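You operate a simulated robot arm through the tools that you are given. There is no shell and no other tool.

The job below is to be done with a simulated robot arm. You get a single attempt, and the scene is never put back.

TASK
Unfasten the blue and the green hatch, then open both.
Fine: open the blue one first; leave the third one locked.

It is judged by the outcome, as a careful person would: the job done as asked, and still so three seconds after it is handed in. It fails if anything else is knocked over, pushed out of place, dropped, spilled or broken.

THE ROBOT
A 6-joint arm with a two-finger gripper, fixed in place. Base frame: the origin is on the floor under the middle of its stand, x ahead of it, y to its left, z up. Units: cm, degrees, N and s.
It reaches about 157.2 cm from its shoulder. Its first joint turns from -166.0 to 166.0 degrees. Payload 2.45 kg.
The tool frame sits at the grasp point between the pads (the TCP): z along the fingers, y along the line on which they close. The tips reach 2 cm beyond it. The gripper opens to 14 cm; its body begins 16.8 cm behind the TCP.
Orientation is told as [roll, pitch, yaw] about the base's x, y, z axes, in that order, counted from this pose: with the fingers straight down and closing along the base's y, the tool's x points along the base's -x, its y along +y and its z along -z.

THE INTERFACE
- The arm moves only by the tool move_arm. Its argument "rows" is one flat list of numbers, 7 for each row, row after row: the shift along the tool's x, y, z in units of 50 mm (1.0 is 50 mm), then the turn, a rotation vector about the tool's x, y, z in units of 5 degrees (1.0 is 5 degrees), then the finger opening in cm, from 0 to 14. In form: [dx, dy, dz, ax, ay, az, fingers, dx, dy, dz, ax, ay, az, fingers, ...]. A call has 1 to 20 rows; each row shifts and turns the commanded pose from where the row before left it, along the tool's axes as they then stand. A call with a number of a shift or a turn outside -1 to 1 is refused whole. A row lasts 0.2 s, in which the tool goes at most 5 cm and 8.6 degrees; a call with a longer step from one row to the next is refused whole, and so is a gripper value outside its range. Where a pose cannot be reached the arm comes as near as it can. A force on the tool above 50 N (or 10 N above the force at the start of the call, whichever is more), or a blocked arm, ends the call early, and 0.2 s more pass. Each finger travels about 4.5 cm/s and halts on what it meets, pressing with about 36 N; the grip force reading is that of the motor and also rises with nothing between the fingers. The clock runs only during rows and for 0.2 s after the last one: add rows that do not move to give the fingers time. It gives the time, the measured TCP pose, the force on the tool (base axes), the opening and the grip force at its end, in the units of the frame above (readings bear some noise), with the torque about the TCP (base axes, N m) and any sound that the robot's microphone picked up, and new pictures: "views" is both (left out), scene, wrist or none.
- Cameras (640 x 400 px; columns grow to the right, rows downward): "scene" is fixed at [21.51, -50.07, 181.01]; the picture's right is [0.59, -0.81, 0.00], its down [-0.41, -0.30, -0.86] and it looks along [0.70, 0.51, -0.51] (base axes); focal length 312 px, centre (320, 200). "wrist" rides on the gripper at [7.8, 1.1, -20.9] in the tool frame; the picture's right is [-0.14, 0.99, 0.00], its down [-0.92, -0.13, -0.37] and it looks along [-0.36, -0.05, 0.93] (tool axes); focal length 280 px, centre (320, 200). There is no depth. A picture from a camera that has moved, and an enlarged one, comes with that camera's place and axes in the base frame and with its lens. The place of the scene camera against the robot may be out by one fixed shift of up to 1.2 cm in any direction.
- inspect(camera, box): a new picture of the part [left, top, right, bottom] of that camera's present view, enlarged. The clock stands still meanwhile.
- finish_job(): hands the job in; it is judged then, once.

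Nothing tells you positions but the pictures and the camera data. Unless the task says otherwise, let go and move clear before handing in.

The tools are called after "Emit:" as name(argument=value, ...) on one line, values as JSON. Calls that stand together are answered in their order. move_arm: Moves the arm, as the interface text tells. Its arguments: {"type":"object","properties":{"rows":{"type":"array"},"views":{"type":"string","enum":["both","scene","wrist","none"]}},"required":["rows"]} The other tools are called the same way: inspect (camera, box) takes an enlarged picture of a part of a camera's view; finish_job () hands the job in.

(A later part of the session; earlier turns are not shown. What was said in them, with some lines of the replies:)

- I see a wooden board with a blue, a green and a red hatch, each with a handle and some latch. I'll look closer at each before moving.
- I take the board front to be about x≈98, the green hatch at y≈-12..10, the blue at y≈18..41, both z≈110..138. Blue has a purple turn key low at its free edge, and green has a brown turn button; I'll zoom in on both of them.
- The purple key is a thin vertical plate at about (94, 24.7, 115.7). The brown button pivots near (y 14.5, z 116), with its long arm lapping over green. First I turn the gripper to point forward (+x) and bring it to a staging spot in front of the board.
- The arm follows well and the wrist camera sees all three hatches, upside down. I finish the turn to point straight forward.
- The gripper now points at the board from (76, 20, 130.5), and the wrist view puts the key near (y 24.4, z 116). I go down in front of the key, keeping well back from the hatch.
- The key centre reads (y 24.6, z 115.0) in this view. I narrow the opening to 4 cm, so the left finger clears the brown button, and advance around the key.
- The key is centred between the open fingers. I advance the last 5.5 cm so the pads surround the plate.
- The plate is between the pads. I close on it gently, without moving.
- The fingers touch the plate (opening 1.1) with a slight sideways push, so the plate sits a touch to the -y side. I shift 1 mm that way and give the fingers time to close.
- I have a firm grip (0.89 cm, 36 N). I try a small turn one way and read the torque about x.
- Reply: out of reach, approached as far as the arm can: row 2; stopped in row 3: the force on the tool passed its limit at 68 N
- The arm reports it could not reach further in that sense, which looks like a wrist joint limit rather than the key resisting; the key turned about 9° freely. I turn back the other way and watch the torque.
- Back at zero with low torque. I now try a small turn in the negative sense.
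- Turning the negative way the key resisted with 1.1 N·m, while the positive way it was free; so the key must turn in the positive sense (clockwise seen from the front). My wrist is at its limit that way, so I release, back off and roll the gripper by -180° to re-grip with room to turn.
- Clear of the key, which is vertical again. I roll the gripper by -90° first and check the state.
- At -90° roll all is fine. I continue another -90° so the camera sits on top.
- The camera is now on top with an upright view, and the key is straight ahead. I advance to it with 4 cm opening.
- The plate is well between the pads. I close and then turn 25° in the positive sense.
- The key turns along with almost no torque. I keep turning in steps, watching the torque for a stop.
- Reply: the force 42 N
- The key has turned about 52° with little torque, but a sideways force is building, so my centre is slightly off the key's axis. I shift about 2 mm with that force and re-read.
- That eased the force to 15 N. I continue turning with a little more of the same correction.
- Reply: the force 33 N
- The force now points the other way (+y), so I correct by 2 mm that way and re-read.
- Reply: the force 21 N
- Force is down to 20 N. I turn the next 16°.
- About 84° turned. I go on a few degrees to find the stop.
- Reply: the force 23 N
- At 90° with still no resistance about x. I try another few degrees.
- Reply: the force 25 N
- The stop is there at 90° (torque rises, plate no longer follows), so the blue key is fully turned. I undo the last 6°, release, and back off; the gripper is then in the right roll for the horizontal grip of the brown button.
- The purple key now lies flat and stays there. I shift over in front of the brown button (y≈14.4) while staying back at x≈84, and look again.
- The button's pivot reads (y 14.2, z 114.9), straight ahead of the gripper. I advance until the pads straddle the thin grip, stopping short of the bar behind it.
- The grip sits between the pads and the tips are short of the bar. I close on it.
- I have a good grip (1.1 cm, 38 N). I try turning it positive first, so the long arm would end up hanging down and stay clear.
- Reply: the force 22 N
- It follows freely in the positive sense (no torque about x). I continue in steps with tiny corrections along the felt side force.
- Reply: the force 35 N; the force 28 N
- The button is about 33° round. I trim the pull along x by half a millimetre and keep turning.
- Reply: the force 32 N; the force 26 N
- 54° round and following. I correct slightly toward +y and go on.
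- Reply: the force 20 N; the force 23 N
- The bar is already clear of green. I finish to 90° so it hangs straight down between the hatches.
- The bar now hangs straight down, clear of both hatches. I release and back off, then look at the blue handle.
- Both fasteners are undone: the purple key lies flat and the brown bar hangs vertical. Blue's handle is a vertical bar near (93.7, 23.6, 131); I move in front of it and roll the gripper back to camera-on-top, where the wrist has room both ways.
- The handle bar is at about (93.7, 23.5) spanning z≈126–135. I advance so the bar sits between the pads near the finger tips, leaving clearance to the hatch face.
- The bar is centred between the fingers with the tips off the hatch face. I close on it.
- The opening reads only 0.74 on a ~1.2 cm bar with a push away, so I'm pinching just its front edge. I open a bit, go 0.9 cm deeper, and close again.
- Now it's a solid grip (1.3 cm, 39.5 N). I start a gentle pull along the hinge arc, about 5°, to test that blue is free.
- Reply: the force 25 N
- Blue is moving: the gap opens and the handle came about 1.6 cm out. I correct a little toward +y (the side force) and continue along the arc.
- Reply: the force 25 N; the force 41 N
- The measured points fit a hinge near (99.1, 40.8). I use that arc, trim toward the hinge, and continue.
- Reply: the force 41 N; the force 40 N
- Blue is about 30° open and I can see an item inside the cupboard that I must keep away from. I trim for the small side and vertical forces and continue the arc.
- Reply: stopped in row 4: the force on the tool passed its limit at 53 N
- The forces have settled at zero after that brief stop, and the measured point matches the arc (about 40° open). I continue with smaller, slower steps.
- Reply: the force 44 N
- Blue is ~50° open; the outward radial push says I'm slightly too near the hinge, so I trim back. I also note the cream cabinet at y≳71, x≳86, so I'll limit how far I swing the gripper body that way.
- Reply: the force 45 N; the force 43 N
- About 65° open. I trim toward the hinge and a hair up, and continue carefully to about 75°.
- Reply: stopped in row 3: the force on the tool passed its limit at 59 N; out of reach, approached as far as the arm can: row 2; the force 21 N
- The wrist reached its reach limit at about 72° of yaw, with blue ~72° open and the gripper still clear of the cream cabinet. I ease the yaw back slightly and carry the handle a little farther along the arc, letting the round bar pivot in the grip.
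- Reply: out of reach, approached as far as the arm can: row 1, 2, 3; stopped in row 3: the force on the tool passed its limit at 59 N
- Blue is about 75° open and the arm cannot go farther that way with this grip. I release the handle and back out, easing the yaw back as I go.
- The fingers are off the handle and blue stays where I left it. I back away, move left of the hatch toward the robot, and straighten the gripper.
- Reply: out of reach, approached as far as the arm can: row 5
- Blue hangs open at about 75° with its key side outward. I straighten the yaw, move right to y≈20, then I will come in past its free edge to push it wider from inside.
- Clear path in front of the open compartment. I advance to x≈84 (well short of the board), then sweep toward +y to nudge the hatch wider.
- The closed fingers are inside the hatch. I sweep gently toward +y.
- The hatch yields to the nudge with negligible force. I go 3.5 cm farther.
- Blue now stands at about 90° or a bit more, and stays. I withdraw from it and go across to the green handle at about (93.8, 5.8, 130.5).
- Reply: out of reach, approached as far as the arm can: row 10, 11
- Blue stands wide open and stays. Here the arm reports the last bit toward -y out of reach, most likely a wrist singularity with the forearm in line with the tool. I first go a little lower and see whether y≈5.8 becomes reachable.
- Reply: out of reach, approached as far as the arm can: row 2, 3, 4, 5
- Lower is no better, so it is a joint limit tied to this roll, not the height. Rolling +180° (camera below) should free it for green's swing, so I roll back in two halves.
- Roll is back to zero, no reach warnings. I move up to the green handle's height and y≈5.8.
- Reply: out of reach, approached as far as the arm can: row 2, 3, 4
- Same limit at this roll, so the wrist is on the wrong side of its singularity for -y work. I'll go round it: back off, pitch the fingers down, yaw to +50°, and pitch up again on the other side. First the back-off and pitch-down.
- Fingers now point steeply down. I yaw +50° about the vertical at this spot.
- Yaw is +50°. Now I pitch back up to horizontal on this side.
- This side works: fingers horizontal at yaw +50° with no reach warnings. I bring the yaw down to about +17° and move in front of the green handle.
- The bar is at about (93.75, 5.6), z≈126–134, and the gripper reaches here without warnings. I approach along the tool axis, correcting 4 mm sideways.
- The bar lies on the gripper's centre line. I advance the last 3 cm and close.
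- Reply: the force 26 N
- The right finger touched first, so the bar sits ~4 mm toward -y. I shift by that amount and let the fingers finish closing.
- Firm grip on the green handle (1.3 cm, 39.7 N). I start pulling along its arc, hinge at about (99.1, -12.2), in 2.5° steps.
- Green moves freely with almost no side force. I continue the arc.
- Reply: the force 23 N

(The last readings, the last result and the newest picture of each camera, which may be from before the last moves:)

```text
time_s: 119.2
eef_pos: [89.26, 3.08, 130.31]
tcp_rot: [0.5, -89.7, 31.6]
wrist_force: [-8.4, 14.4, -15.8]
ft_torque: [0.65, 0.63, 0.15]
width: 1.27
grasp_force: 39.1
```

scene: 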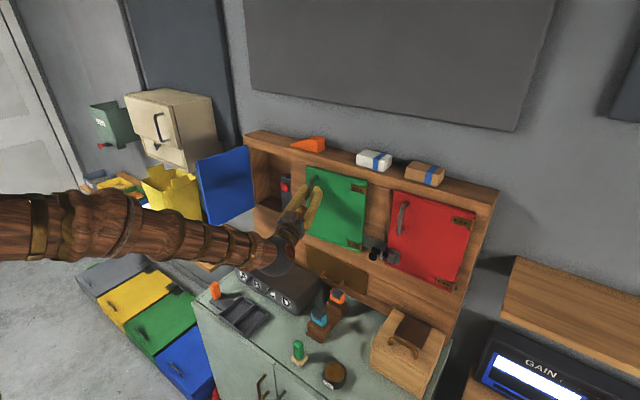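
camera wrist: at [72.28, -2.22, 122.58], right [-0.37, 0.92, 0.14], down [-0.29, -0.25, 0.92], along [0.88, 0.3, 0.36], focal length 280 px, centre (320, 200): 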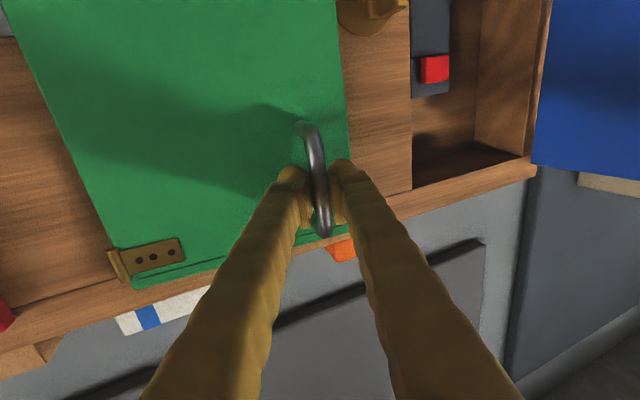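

Emit:
move_arm(rows=[0.02, 0.02, 0, 0, 0, 0, 0.5, 0, -0.005, -0.158, -0.5, 0, 0, 0.5, 0, -0.005, -0.158, -0.5, 0, 0, 0.5, 0, -0.005, -0.158, -0.5, 0, 0, 0.5, 0, -0.005, -0.158, -0.5, 0, 0, 0.5, 0, 0, 0, 0, 0, 0, 0.5], views="none")

Emit:
move_arm(rows=[0, -0.005, -0.158, -0.5, 0, 0, 0.5, 0, -0.005, -0.158, -0.5, 0, 0, 0.5, 0, 0, 0, 0, 0, 0, 0.5], views="both")

```text
time_s: 120.5
eef_pos: [86.78, 1.17, 130.29]
tcp_rot: [15.3, -89.6, 26.6]
wrist_force: [8.5, -12.1, 0.8]
ft_torque: [0.67, 0.62, -0.19]
width: 1.27
grasp_force: 39.0
```

```text
time_s: 121.3
eef_pos: [85.61, 0.08, 130.36]
tcp_rot: [14.1, -89.8, 32.9]
wrist_force: [28.2, -27.8, 20.3]
ft_torque: [0.77, 0.44, -0.39]
width: 1.29
grasp_force: 39.5
camera wrist: at [70.54, -14.42, 122.55], right [-0.72, 0.68, 0.14], down [-0.16, -0.36, 0.92], along [0.67, 0.65, 0.36], focal length 280 px, centre (320, 200)
```

scene: 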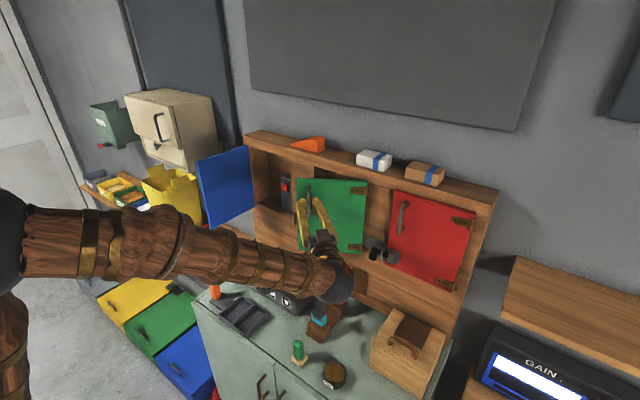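
wrist: 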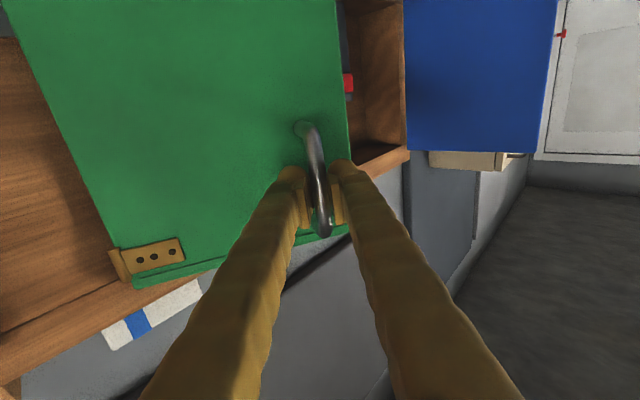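

Green is ~30° open. I trim toward the hinge and slightly up, and continue.

Emit:
move_arm(rows=[-0.02, -0.04, 0, 0, 0, 0, 0.5, 0, -0.005, -0.158, -0.5, 0, 0, 0.5, 0, -0.005, -0.158, -0.5, 0, 0, 0.5, 0, 0, 0, 0, 0, 0, 0.5], views="none")

Emit:
move_arm(rows=[0, -0.005, -0.158, -0.5, 0, 0, 0.5, 0, -0.005, -0.158, -0.5, 0, 0, 0.5, 0, 0, 0, 0, 0, 0, 0.5], views="none")

```text
time_s: 122.3
eef_pos: [84.84, -1.09, 130.36]
tcp_rot: [25.1, -89.7, 27.1]
wrist_force: [5.5, -5.0, -4.6]
ft_torque: [0.5, 0.72, -0.09]
width: 1.27
grasp_force: 39.4
```

```text
time_s: 123.2
eef_pos: [83.69, -2.43, 130.35]
tcp_rot: [33.2, -89.7, 23.9]
wrist_force: [3.4, -2.9, -19.7]
ft_torque: [0.43, 0.76, -0.03]
width: 1.26
grasp_force: 39.0
```

Emit:
move_arm(rows=[0.015, -0.005, -0.158, -0.5, 0, 0, 0.5, 0, -0.005, -0.158, -0.5, 0, 0, 0.5, 0, 0, 0, 0, 0, 0, 0.5], views="none")

Emit:
move_arm(rows=[0, -0.005, -0.158, -0.5, 0, 0, 0.5, 0, -0.005, -0.158, -0.5, 0, 0, 0.5, 0, 0, 0, 0, 0, 0, 0.5], views="both")

```text
time_s: 124.0
eef_pos: [83.07, -3.81, 130.42]
tcp_rot: [35.2, -89.6, 26.9]
wrist_force: [-14.9, 8.7, -18.2]
ft_torque: [0.27, 0.78, 0.17]
width: 1.26
grasp_force: 39.0
```

```text
time_s: 124.8
eef_pos: [82.29, -5.27, 130.36]
tcp_rot: [32.8, -89.7, 34.3]
wrist_force: [-16.0, 7.1, -8.5]
ft_torque: [0.32, 0.83, 0.14]
width: 1.24
grasp_force: 39.2
camera wrist: at [73.11, -24.04, 122.58], right [-0.91, 0.39, 0.14], down [-0.02, -0.39, 0.92], along [0.41, 0.84, 0.36], focal length 280 px, centre (320, 200)
```

scene: 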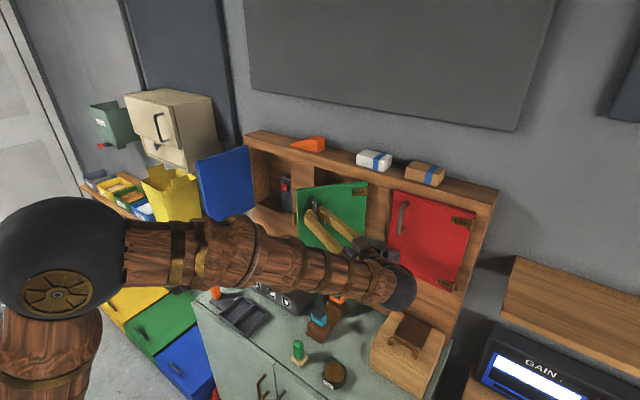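
wrist: 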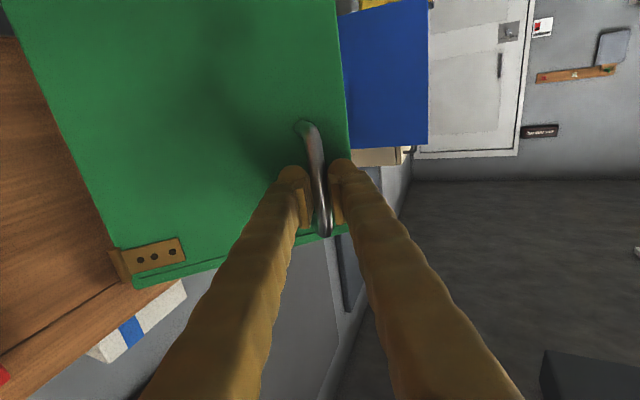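

Green is ~50° open and tracking well. I continue with small trims.

Emit:
move_arm(rows=[0.01, 0.015, -0.158, -0.5, 0, 0, 0.5, 0, -0.005, -0.158, -0.5, 0, 0, 0.5, 0, 0, 0, 0, 0, 0, 0.5], views="none")

Emit:
move_arm(rows=[0, -0.005, -0.158, -0.5, 0, 0, 0.5, 0, -0.005, -0.158, -0.5, 0, 0, 0.5, 0, 0, 0, 0, 0, 0, 0.5], views="scene")

```text
time_s: 125.5
eef_pos: [81.77, -6.83, 130.45]
tcp_rot: [33.9, -89.8, 38.2]
wrist_force: [20.7, -7.6, 18.3]
ft_torque: [0.42, 0.71, -0.19]
width: 1.29
grasp_force: 39.6
```

```text
time_s: 126.3
eef_pos: [81.26, -8.32, 130.36]
tcp_rot: [41.4, -89.8, 35.6]
wrist_force: [41.7, -11.1, 22.4]
ft_torque: [0.44, 0.71, -0.52]
width: 1.26
grasp_force: 39.2
```

scene: 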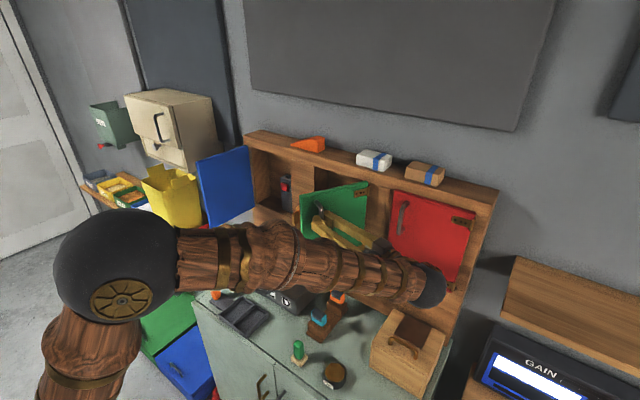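

About 60° open. The force says to trim toward the hinge and up, which I do before going on.

Emit:
move_arm(rows=[-0.02, -0.045, 0, 0, 0, 0, 0.5, 0, 0, 0, 0, 0, 0, 0.5], views="none")

Emit:
move_arm(rows=[0, -0.005, -0.158, -0.5, 0, 0, 0.5, 0, -0.005, -0.158, -0.5, 0, 0, 0.5, 0, 0, 0, 0, 0, 0, 0.5], views="none")

```text
time_s: 127.0
eef_pos: [81.37, -8.31, 130.47]
tcp_rot: [49.0, -89.6, 28.2]
wrist_force: [3.0, -1.3, 2.9]
ft_torque: [-0.04, -0.02, -0.04]
width: 1.25
grasp_force: 39.3
```

```text
time_s: 127.8
eef_pos: [81.19, -9.89, 130.25]
tcp_rot: [52.7, -89.6, 29.4]
wrist_force: [-10.6, 2.0, 0.7]
ft_torque: [-0.01, 0.14, 0.07]
width: 1.26
grasp_force: 38.6
```

65° open with small forces. From here I keep the gripper's yaw (the body must stay clear of red's handle) and carry the handle along the arc, letting the bar pivot in the grip.

Emit:
move_arm(rows=[0, 0.004, -0.159, 0, 0, 0, 0.5, 0, -0.002, -0.159, 0, 0, 0, 0.5, 0, 0, 0, 0, 0, 0, 0.5], views="none")

Emit:
move_arm(rows=[0, -0.022, -0.156, 0, 0, 0, 0.5, 0, -0.022, -0.156, 0, 0, 0, 0.5, 0, 0, 0, 0, 0, 0, 0.5], views="both")

```text
time_s: 128.6
eef_pos: [80.85, -11.35, 130.39]
tcp_rot: [54.9, -89.8, 27.1]
wrist_force: [-16.1, 1.5, -0.3]
ft_torque: [0.15, 0.17, 0.19]
width: 1.25
grasp_force: 39.5
```

```text
time_s: 129.4
eef_pos: [80.88, -13.01, 130.41]
tcp_rot: [43.6, -89.7, 38.8]
wrist_force: [-11.2, 0.4, -0.7]
ft_torque: [0.0, -0.85, 0.16]
width: 1.2
grasp_force: 39.1
stopped in row 3: the force on the tool passed its limit at 51 N (the readings are from after the stop); the commanded pose is now the measured one
camera wrist: at [76.81, -33.5, 122.58], right [-0.98, 0.14, 0.14], down [0.08, -0.38, 0.92], along [0.18, 0.92, 0.36], focal length 280 px, centre (320, 200)
```

scene: 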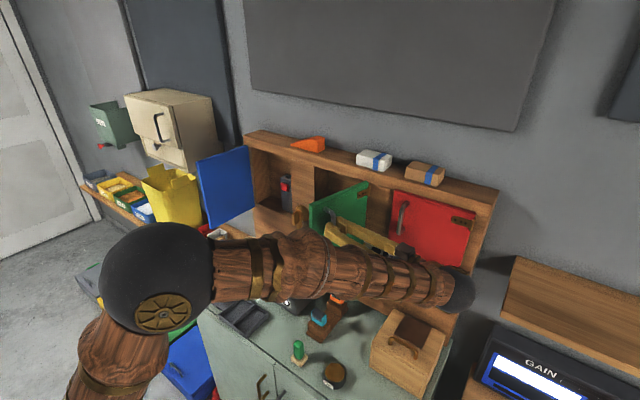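
wrist: 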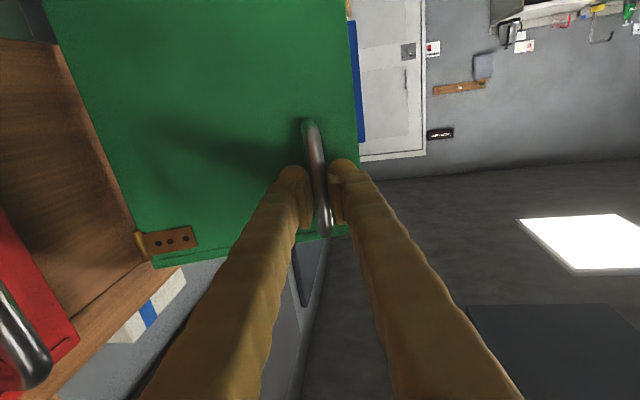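

75° open; only a brief transient tripped the guard. I go on more slowly for the next ~8°, watching the red handle at the left, which stays clear.

Emit:
move_arm(rows=[0, 0.0, -0.08, 0, 0, 0, 0.5, 0, -0.017, -0.077, 0, 0, 0, 0.5, 0, -0.017, -0.077, 0, 0, 0, 0.5, 0, -0.017, -0.077, 0, 0, 0, 0.5, 0, 0, 0, 0, 0, 0, 0.5], views="none")

```text
time_s: 130.6
eef_pos: [80.79, -14.66, 130.35]
tcp_rot: [53.6, -89.6, 28.7]
wrist_force: [-41.9, -3.3, -22.1]
ft_torque: [-0.39, -0.87, 0.53]
width: 1.18
grasp_force: 39.2
```

Emit:
move_arm(rows=[0.02, 0.045, 0, 0, 0, 0, 0.5, 0, 0, 0, 0, 0, 0, 0.5], views="none")

```text
time_s: 131.2
eef_pos: [80.87, -14.55, 130.29]
tcp_rot: [36.8, -89.9, 45.1]
wrist_force: [5.7, -0.9, 10.0]
ft_torque: [0.14, -0.05, -0.04]
width: 1.21
grasp_force: 39.4
```

Forces settled. I carry it the last few degrees toward 88°.

Emit:
move_arm(rows=[0, -0.015, -0.078, 0, 0, 0, 0.5, 0, -0.017, -0.078, 0, 0, 0, 0.5, 0, -0.019, -0.078, 0, 0, 0, 0.5, 0, -0.021, -0.077, 0, 0, 0, 0.5, 0, 0, 0, 0, 0, 0, 0.5], views="none")

Emit:
move_arm(rows=[0, -0.02, -0.077, 0, 0, 0, 0.5, 0, -0.02, -0.077, 0, 0, 0, 0.5, 0, 0, 0, 0, 0, 0, 0.5], views="both")

```text
time_s: 132.4
eef_pos: [80.9, -16.1, 130.22]
tcp_rot: [53.0, -89.6, 29.0]
wrist_force: [-1.0, 0.4, -0.3]
ft_torque: [-0.01, -0.01, 0.0]
width: 0.52
grasp_force: 0.6
```

```text
time_s: 133.2
eef_pos: [81.05, -16.85, 130.21]
tcp_rot: [49.8, -89.7, 32.3]
wrist_force: [0.1, -0.4, 0.3]
ft_torque: [-0.01, 0.02, 0.03]
width: 0.49
grasp_force: 0.1
camera wrist: at [76.94, -37.4, 122.51], right [-0.98, 0.14, 0.14], down [0.08, -0.38, 0.92], along [0.18, 0.92, 0.36], focal length 280 px, centre (320, 200)
```

scene: 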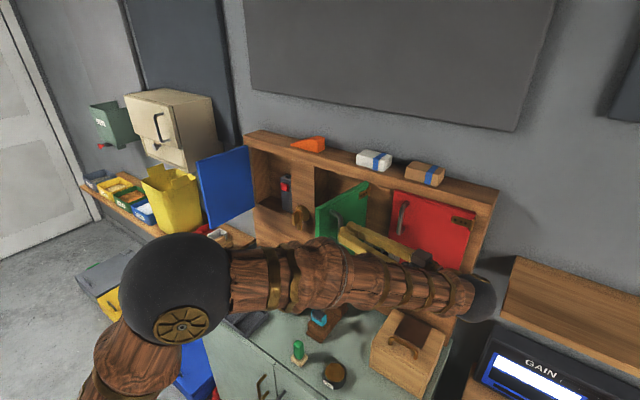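
wrist: 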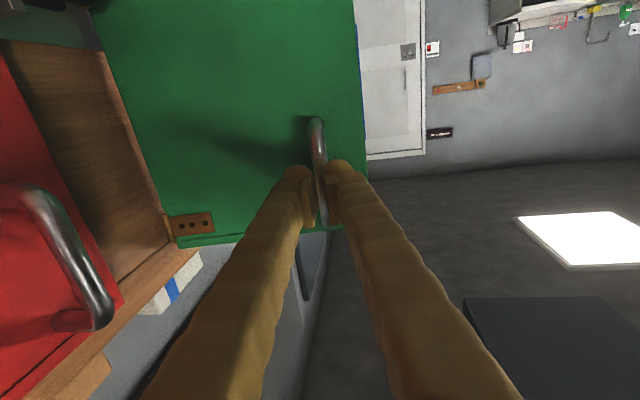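

The grip has slipped off the handle at roughly 80° open, with no force left on the hatch. I back off from it, move toward the robot, and turn the gripper forward so I can nudge green a little wider from inside, like blue.

Emit:
move_arm(rows=[0, 0, -0.4, 0, 0, 0, 0, 0, 0.69, -0.1, 0, 0, 0, 0, 0, 0.69, -0.1, 0, 0, 0, 0, 0, 0.69, -0.1, 0, 0, 0, 0, 0, 0.69, -0.1, 0, 0, 0, 0, 0, 0, 0, 0, 0, 0, 0], views="scene")

Emit:
move_arm(rows=[0, 0, 0, 1, 0, 0, 0, 0, 0, 0, 1, 0, 0, 0, 0, 0, 0, 1, 0, 0, 0, 0, 0, 0, 1, 0, 0, 0, 0, 0, 0, 1, 0, 0, 0, 0, 0, 0, 1, 0, 0, 0, 0, 0, 0, 1, 0, 0, 0, 0, 0, 0, 1, 0, 0, 0, 0, 0, 0, 1, 0, 0, 0, 0, 0, 0, 1, 0, 0, 0, 0, 0, 0, 1, 0, 0, 0, 0, 0, 0, 1, 0, 0, 0, 0, 0, 0, 0, 0, 0, 0], views="both")

```text
time_s: 134.6
eef_pos: [66.93, -18.38, 129.92]
tcp_rot: [23.6, -89.4, 58.0]
wrist_force: [-0.8, -0.2, -0.3]
ft_torque: [-0.03, 0.0, 0.0]
width: 0.02
grasp_force: 29.9
out of reach, approached as far as the arm can: row 5
```

scene: 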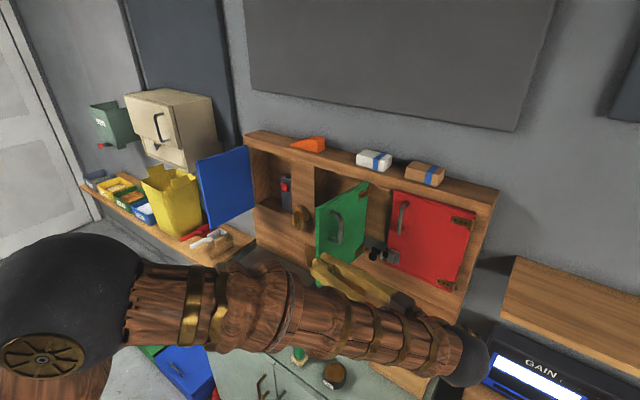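

```text
time_s: 137.4
eef_pos: [66.94, -18.38, 130.08]
tcp_rot: [-10.1, -89.7, 32.1]
wrist_force: [-0.4, -0.5, 0.8]
ft_torque: [0.02, -0.01, 0.0]
width: 0.0
grasp_force: 29.7
camera wrist: at [47.14, -25.25, 122.28], right [-0.37, 0.92, 0.14], down [-0.29, -0.25, 0.92], along [0.88, 0.3, 0.36], focal length 280 px, centre (320, 200)
```

scene: 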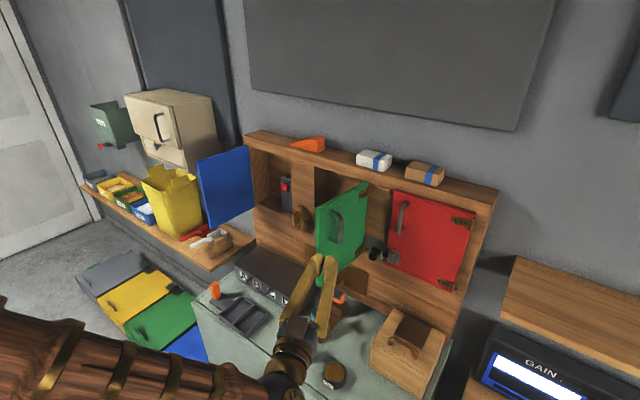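
wrist: 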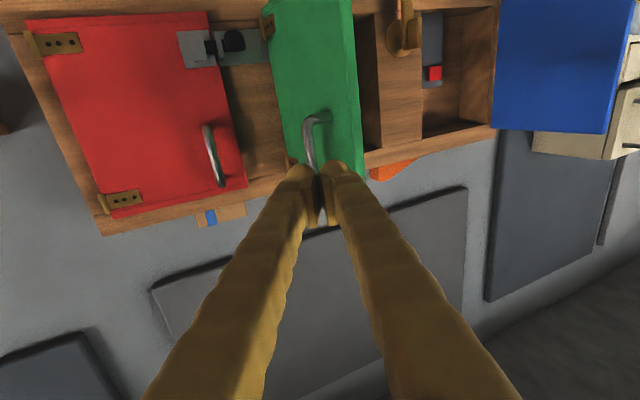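

Green holds at about 80°. I swing across to y≈2 at this distance, then move in beside its inner face.

Emit:
move_arm(rows=[0, 0.63, 0.255, 0, 0, 0, 0, 0, 0.63, 0.255, 0, 0, 0, 0, 0, 0.63, 0.255, 0, 0, 0, 0, 0, 0.63, 0.255, 0, 0, 0, 0, 0, 0.63, 0.255, 0, 0, 0, 0, 0, 0.63, 0.255, 0, 0, 0, 0, 0, 0, 0, 0, 0, 0, 0], views="none")

Emit:
move_arm(rows=[0, -0.255, 0.63, 0, 0, 0, 0, 0, -0.255, 0.63, 0, 0, 0, 0, 0, -0.255, 0.63, 0, 0, 0, 0, 0, -0.255, 0.63, 0, 0, 0, 0, 0, -0.2, 0.5, 0, 0, 0, 0, 0, 0, 0, 0, 0, 0, 0], views="both")

```text
time_s: 139.0
eef_pos: [67.05, 2.34, 130.0]
tcp_rot: [-22.8, -89.8, 45.0]
wrist_force: [-0.7, 0.4, 0.9]
ft_torque: [-0.05, 0.12, -0.13]
width: 0.02
grasp_force: 29.0
```

```text
time_s: 140.4
eef_pos: [82.99, 2.11, 129.85]
tcp_rot: [-11.1, -89.8, 33.1]
wrist_force: [0.1, 0.0, -0.5]
ft_torque: [-0.01, 0.0, 0.0]
width: 0.01
grasp_force: 29.3
camera wrist: at [63.29, -4.8, 122.12], right [-0.37, 0.92, 0.14], down [-0.29, -0.25, 0.92], along [0.88, 0.3, 0.36], focal length 280 px, centre (320, 200)
```

scene: 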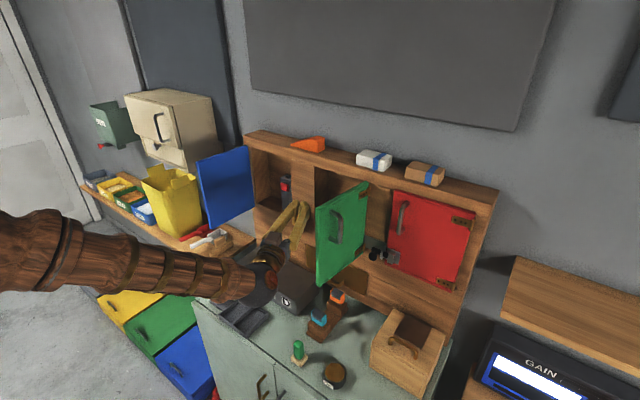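
wrist: 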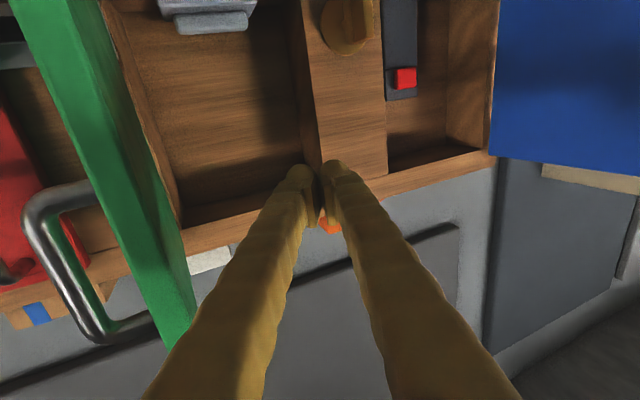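

The fingers are beside green's inner face. I sweep gently toward -y in 1 cm steps.

Emit:
move_arm(rows=[0, -0.185, -0.075, 0, 0, 0, 0, 0, -0.185, -0.075, 0, 0, 0, 0, 0, -0.185, -0.075, 0, 0, 0, 0, 0, -0.185, -0.075, 0, 0, 0, 0, 0, -0.185, -0.075, 0, 0, 0, 0, 0, 0, 0, 0, 0, 0, 0], views="both")

```text
time_s: 141.8
eef_pos: [83.26, -3.04, 129.87]
tcp_rot: [-12.4, -89.7, 34.5]
wrist_force: [-0.4, 0.0, -0.2]
ft_torque: [-0.01, -0.01, -0.03]
width: 0.0
grasp_force: 29.9
camera wrist: at [63.39, -9.85, 122.07], right [-0.37, 0.92, 0.14], down [-0.29, -0.25, 0.92], along [0.88, 0.3, 0.36], focal length 280 px, centre (320, 200)
```

scene: 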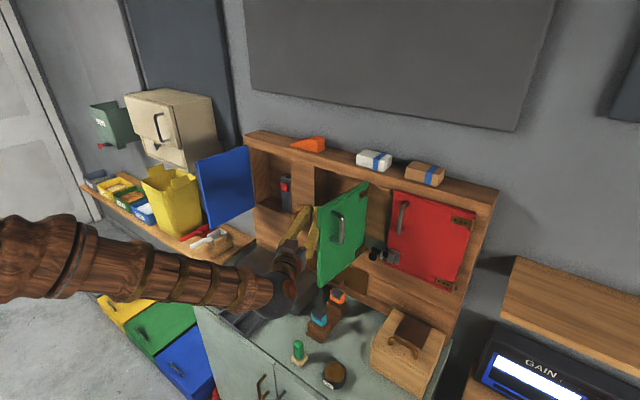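
wrist: 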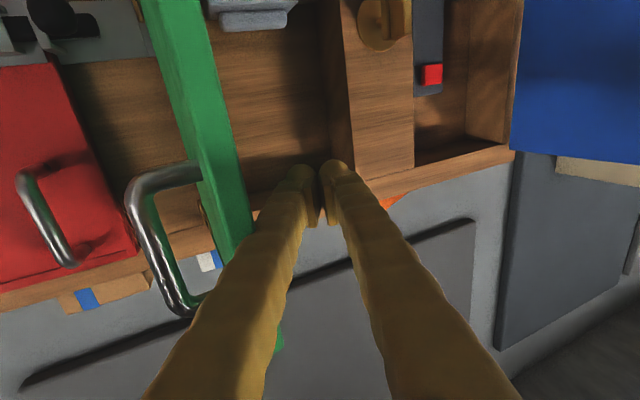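

Just about touching. I continue 4 cm.

Emit:
move_arm(rows=[0, -0.15, -0.06, 0, 0, 0, 0, 0, -0.15, -0.06, 0, 0, 0, 0, 0, -0.15, -0.06, 0, 0, 0, 0, 0, -0.15, -0.06, 0, 0, 0, 0, 0, -0.15, -0.06, 0, 0, 0, 0, 0, 0, 0, 0, 0, 0, 0], views="both")

```text
time_s: 143.2
eef_pos: [83.31, -6.95, 129.88]
tcp_rot: [-13.9, -89.6, 36.1]
wrist_force: [0.0, -1.2, 0.3]
ft_torque: [-0.02, 0.01, -0.02]
width: 0.01
grasp_force: 29.5
camera wrist: at [63.37, -13.87, 122.13], right [-0.37, 0.92, 0.14], down [-0.29, -0.25, 0.92], along [0.88, 0.3, 0.36], focal length 280 px, centre (320, 200)
```

scene: 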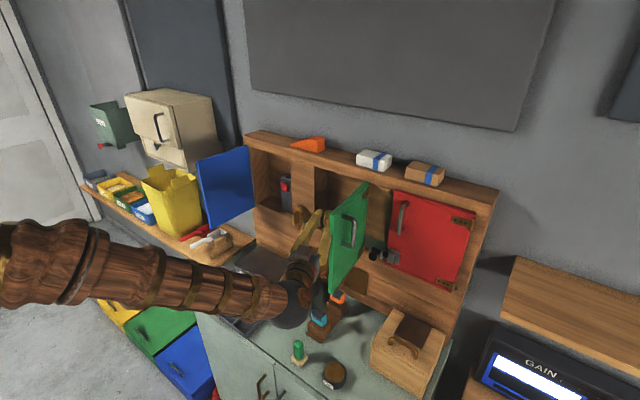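
wrist: 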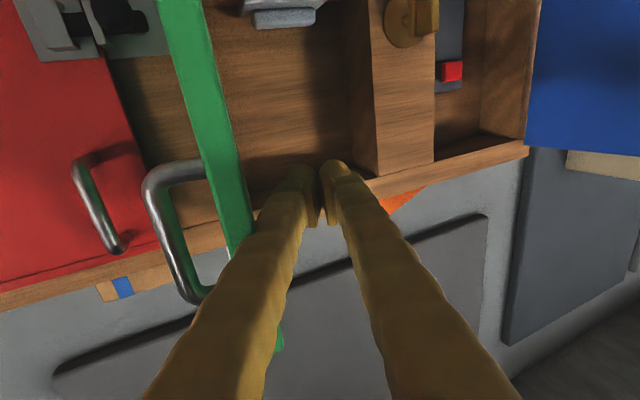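

Green now stands at about 90°. I move off its inner face and withdraw toward the robot.

Emit:
move_arm(rows=[0, 0.37, 0.15, 0, 0, 0, 0, 0, 0.37, 0.15, 0, 0, 0, 0, 0, 0.3, -0.7, 0, 0, 0, 0, 0, 0.3, -0.7, 0, 0, 0, 0, 0, 0.3, -0.7, 0, 0, 0, 0, 0, 0.3, -0.7, 0, 0, 0, 0, 0, 0.2, -0.5, 0, 0, 0, 0, 0, 0, 0, 0, 0, 0, 0], views="both")

Emit:
inspect(camera="scene", box=[190, 110, 510, 310])

Emit:
inspect(camera="wrist", box=[0, 0, 640, 400])

```text
time_s: 145.0
eef_pos: [66.61, -3.36, 127.72]
tcp_rot: [38.5, -87.9, -16.3]
wrist_force: [1.0, -0.2, -0.9]
ft_torque: [-0.02, 0.01, 0.03]
width: 0.01
grasp_force: 29.8
camera wrist: at [46.47, -10.13, 120.6], right [-0.37, 0.92, 0.16], down [-0.26, -0.27, 0.93], along [0.89, 0.3, 0.34], focal length 280 px, centre (320, 200)
```

scene: 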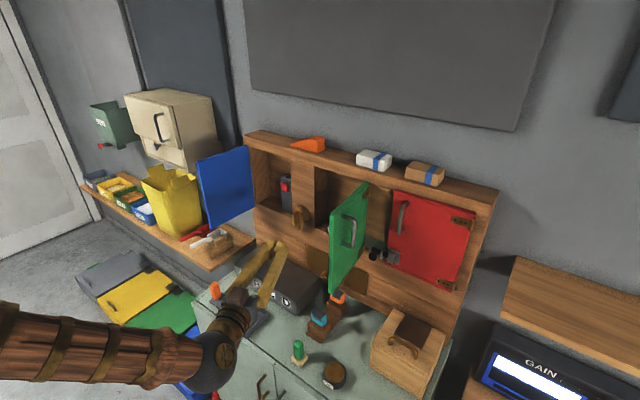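
wrist: 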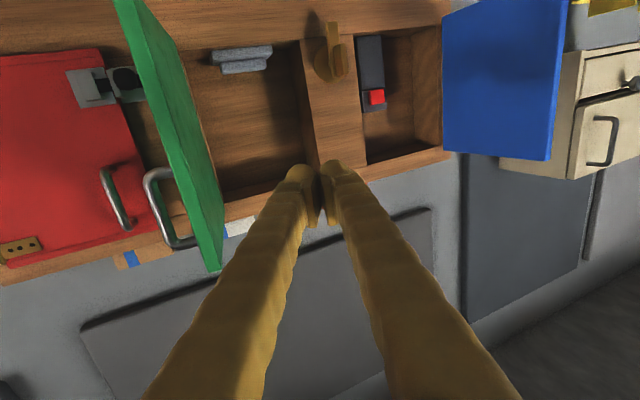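

```text
2.00 times, centred on (350, 210) of scene
camera zoom: at [21.51, -50.07, 181.01], right [0.59, -0.81, 0.0], down [-0.41, -0.3, -0.86], along [0.7, 0.51, -0.51], focal length 624 px, centre (260, 180)
```

zoom: 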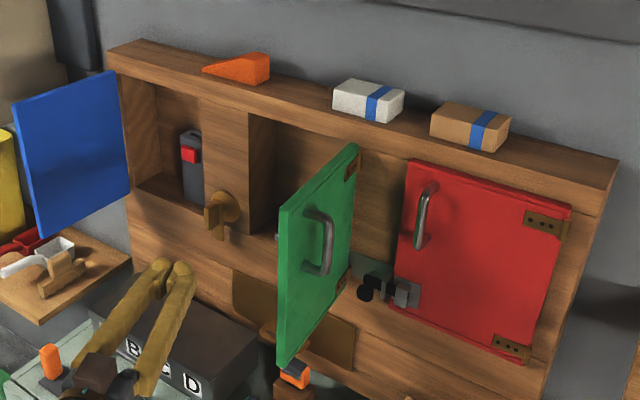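

```text
1.00 times, centred on (320, 200) of wrist (not enlarged: the box is as wide or as high as the picture)
camera zoom: at [46.47, -10.13, 120.6], right [-0.37, 0.92, 0.16], down [-0.26, -0.27, 0.93], along [0.89, 0.3, 0.34], focal length 280 px, centre (320, 200)
```

zoom: 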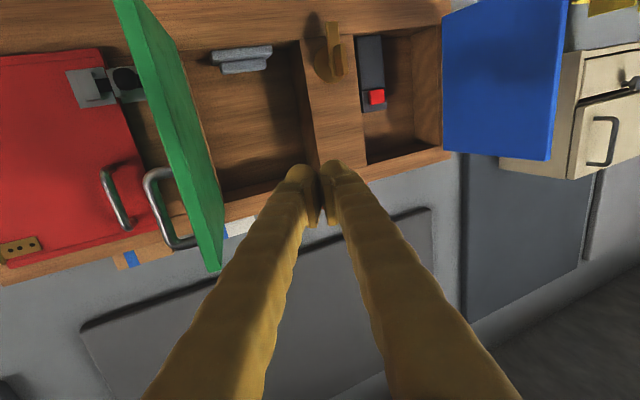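

Both hatches stand wide open, red is still shut with its bolt in place, and the items on top and inside look undisturbed. I check the cream cabinet and the cabinet top against the start, and wait a moment to see that nothing drifts.

Emit:
move_arm(rows=[0, 0.1, -0.4, 0, 0, 0, 0, 0, 0, 0, 0, 0, 0, 0, 0, 0, 0, 0, 0, 0, 0, 0, 0, 0, 0, 0, 0, 0, 0, 0, 0, 0, 0, 0, 0, 0, 0, 0, 0, 0, 0, 0, 0, 0, 0, 0, 0, 0, 0, 0, 0, 0, 0, 0, 0, 0], views="scene")

Emit:
inspect(camera="scene", box=[80, 60, 280, 220])

Emit:
inspect(camera="scene", box=[180, 240, 460, 400])

Emit:
inspect(camera="scene", box=[190, 110, 510, 310])

```text
time_s: 147.0
eef_pos: [65.19, -4.02, 126.04]
tcp_rot: [43.5, -86.1, -21.4]
wrist_force: [0.4, 0.5, 0.2]
ft_torque: [-0.01, 0.01, -0.06]
width: 0.0
grasp_force: 29.5
stopped in row 8: the arm was blocked; the commanded pose is now the measured one
```

scene: 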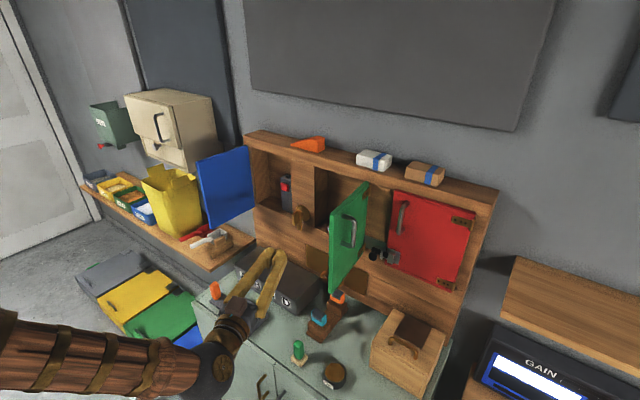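

```text
2.50 times, centred on (180, 140) of scene
camera zoom: at [21.51, -50.07, 181.01], right [0.59, -0.81, 0.0], down [-0.41, -0.3, -0.86], along [0.7, 0.51, -0.51], focal length 781 px, centre (670, 350)
```

zoom: 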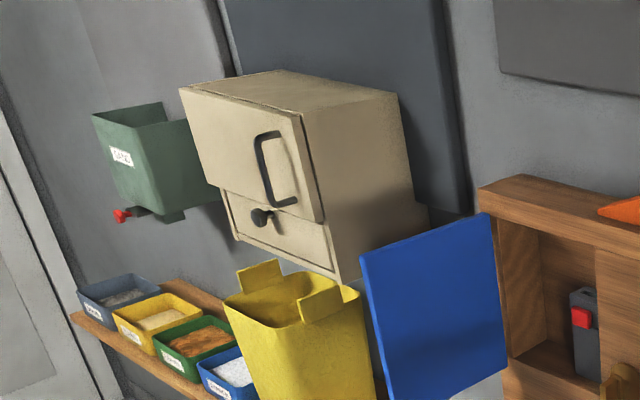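

```text
2.29 times, centred on (320, 320) of scene
camera zoom: at [21.51, -50.07, 181.01], right [0.59, -0.81, 0.0], down [-0.41, -0.3, -0.86], along [0.7, 0.51, -0.51], focal length 714 px, centre (320, -74)
```

zoom: 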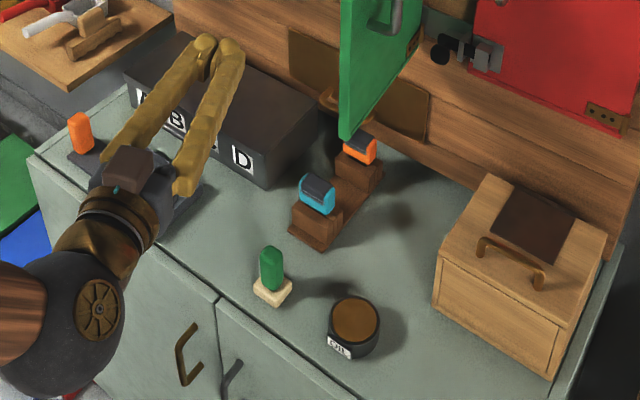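

```text
2.00 times, centred on (350, 210) of scene
camera zoom: at [21.51, -50.07, 181.01], right [0.59, -0.81, 0.0], down [-0.41, -0.3, -0.86], along [0.7, 0.51, -0.51], focal length 624 px, centre (260, 180)
```

zoom: 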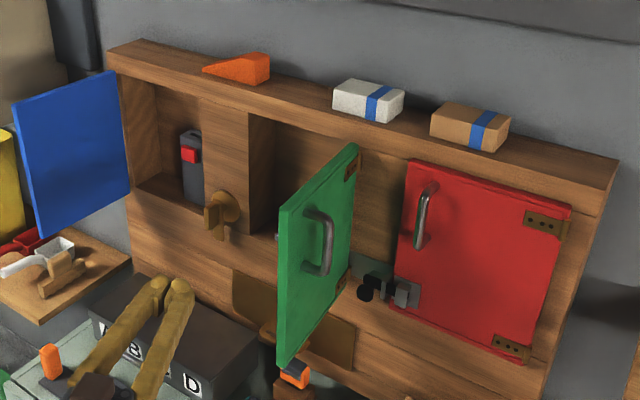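

Everything on the cabinet and the cream cabinet matches the start. The arm noted it was held up in its own retreat (no force at the tool), so I move it slightly forward-left and up to an easy pose well clear of both hatches.

Emit:
move_arm(rows=[-0.3, 0.23, 0.2, 0, 0, 0, 0, -0.3, 0.23, 0.2, 0, 0, 0, 0, -0.3, 0.23, 0.2, 0, 0, 0, 0, -0.3, 0.23, 0.1, 0, 0, 0, 0, 0, 0, 0, 0, 0, 0, 0, 0, 0, 0, 0, 0, 0, 0, 0, 0, 0, 0, 0, 0, 0], views="both")

```text
time_s: 148.8
eef_pos: [69.66, 0.55, 127.58]
tcp_rot: [40.8, -82.1, -18.9]
wrist_force: [0.5, 0.9, 0.1]
ft_torque: [-0.03, 0.02, -0.08]
width: 0.0
grasp_force: 29.7
stopped in row 7: the arm was blocked; the commanded pose is now the measured one
camera wrist: at [48.99, -5.91, 122.16], right [-0.35, 0.91, 0.23], down [-0.17, -0.3, 0.94], along [0.92, 0.29, 0.26], focal length 280 px, centre (320, 200)
```

scene: 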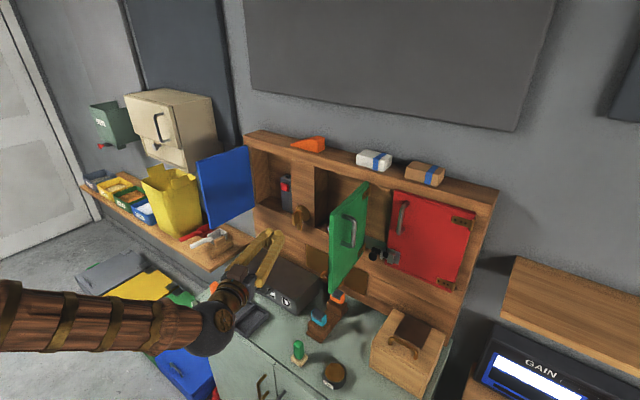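
wrist: 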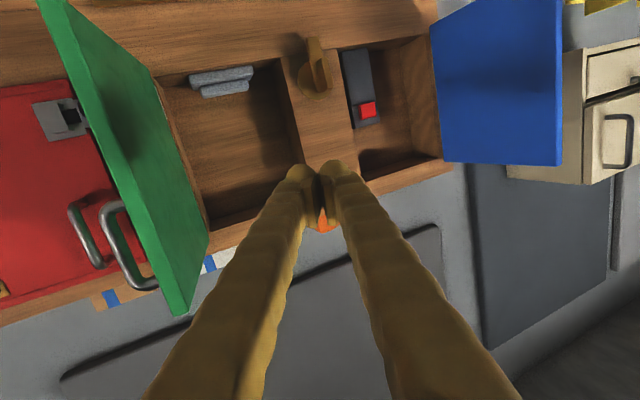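

Both hatches are unchanged, but the arm still says it is held up, with the tool drooping a little. I hold still to see whether the pose is steady.

Emit:
move_arm(rows=[0, 0, 0, 0, 0, 0, 0, 0, 0, 0, 0, 0, 0, 0, 0, 0, 0, 0, 0, 0, 0, 0, 0, 0, 0, 0, 0, 0, 0, 0, 0, 0, 0, 0, 0, 0, 0, 0, 0, 0, 0, 0, 0, 0, 0, 0, 0, 0, 0], views="both")

```text
time_s: 150.4
eef_pos: [69.72, 0.66, 127.8]
tcp_rot: [40.9, -82.2, -18.7]
wrist_force: [0.1, 0.1, -1.0]
ft_torque: [0.01, 0.03, 0.01]
width: 0.0
grasp_force: 29.1
camera wrist: at [48.98, -5.88, 122.2], right [-0.35, 0.91, 0.22], down [-0.17, -0.3, 0.94], along [0.92, 0.29, 0.26], focal length 280 px, centre (320, 200)
```

scene: 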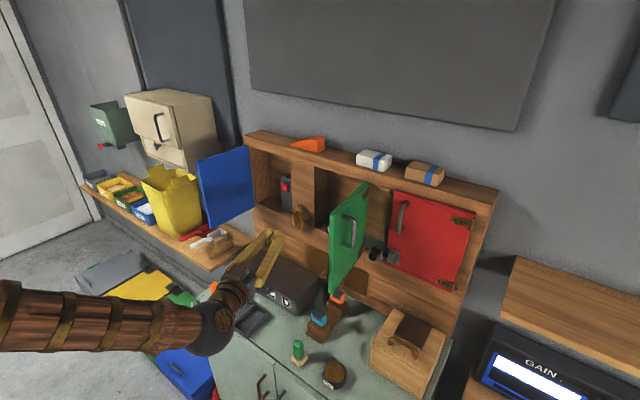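
wrist: 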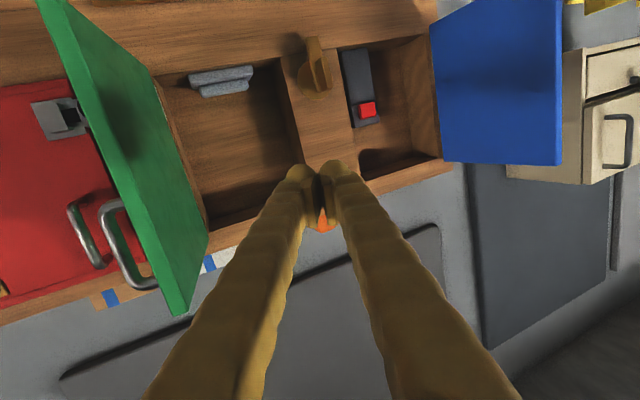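

The pose is steady, nothing drifts, and the gripper is clear of everything. Blue and green are unfastened and wide open (blue opened first), and red is still bolted, so I hand it in.

Emit:
finish_job()

```text
The job is handed in.
```

The blue and green hatches are both unfastened and open to roughly 90°, and I've handed the job in. Blue was opened first, and the red hatch was never touched, so its bolt is still in place.

- **Blue:** I turned the purple key a quarter turn to its stop, opened the hatch by its handle, then nudged it wider from inside.
- **Green:** I turned the brown button a quarter turn so its bar hangs down between the two hatches. I opened the hatch by its handle to about 80°, where my grip slipped off. I then nudged it wider from inside.
- **Surroundings:** In the last pictures, nothing on top of the board, inside the compartments or on the cabinet looked moved.
- **Arm at the end:** While backing away, the arm twice reported being blocked, with no force at the gripper. I didn't find the cause. It then held still in a pose clear of both hatches.
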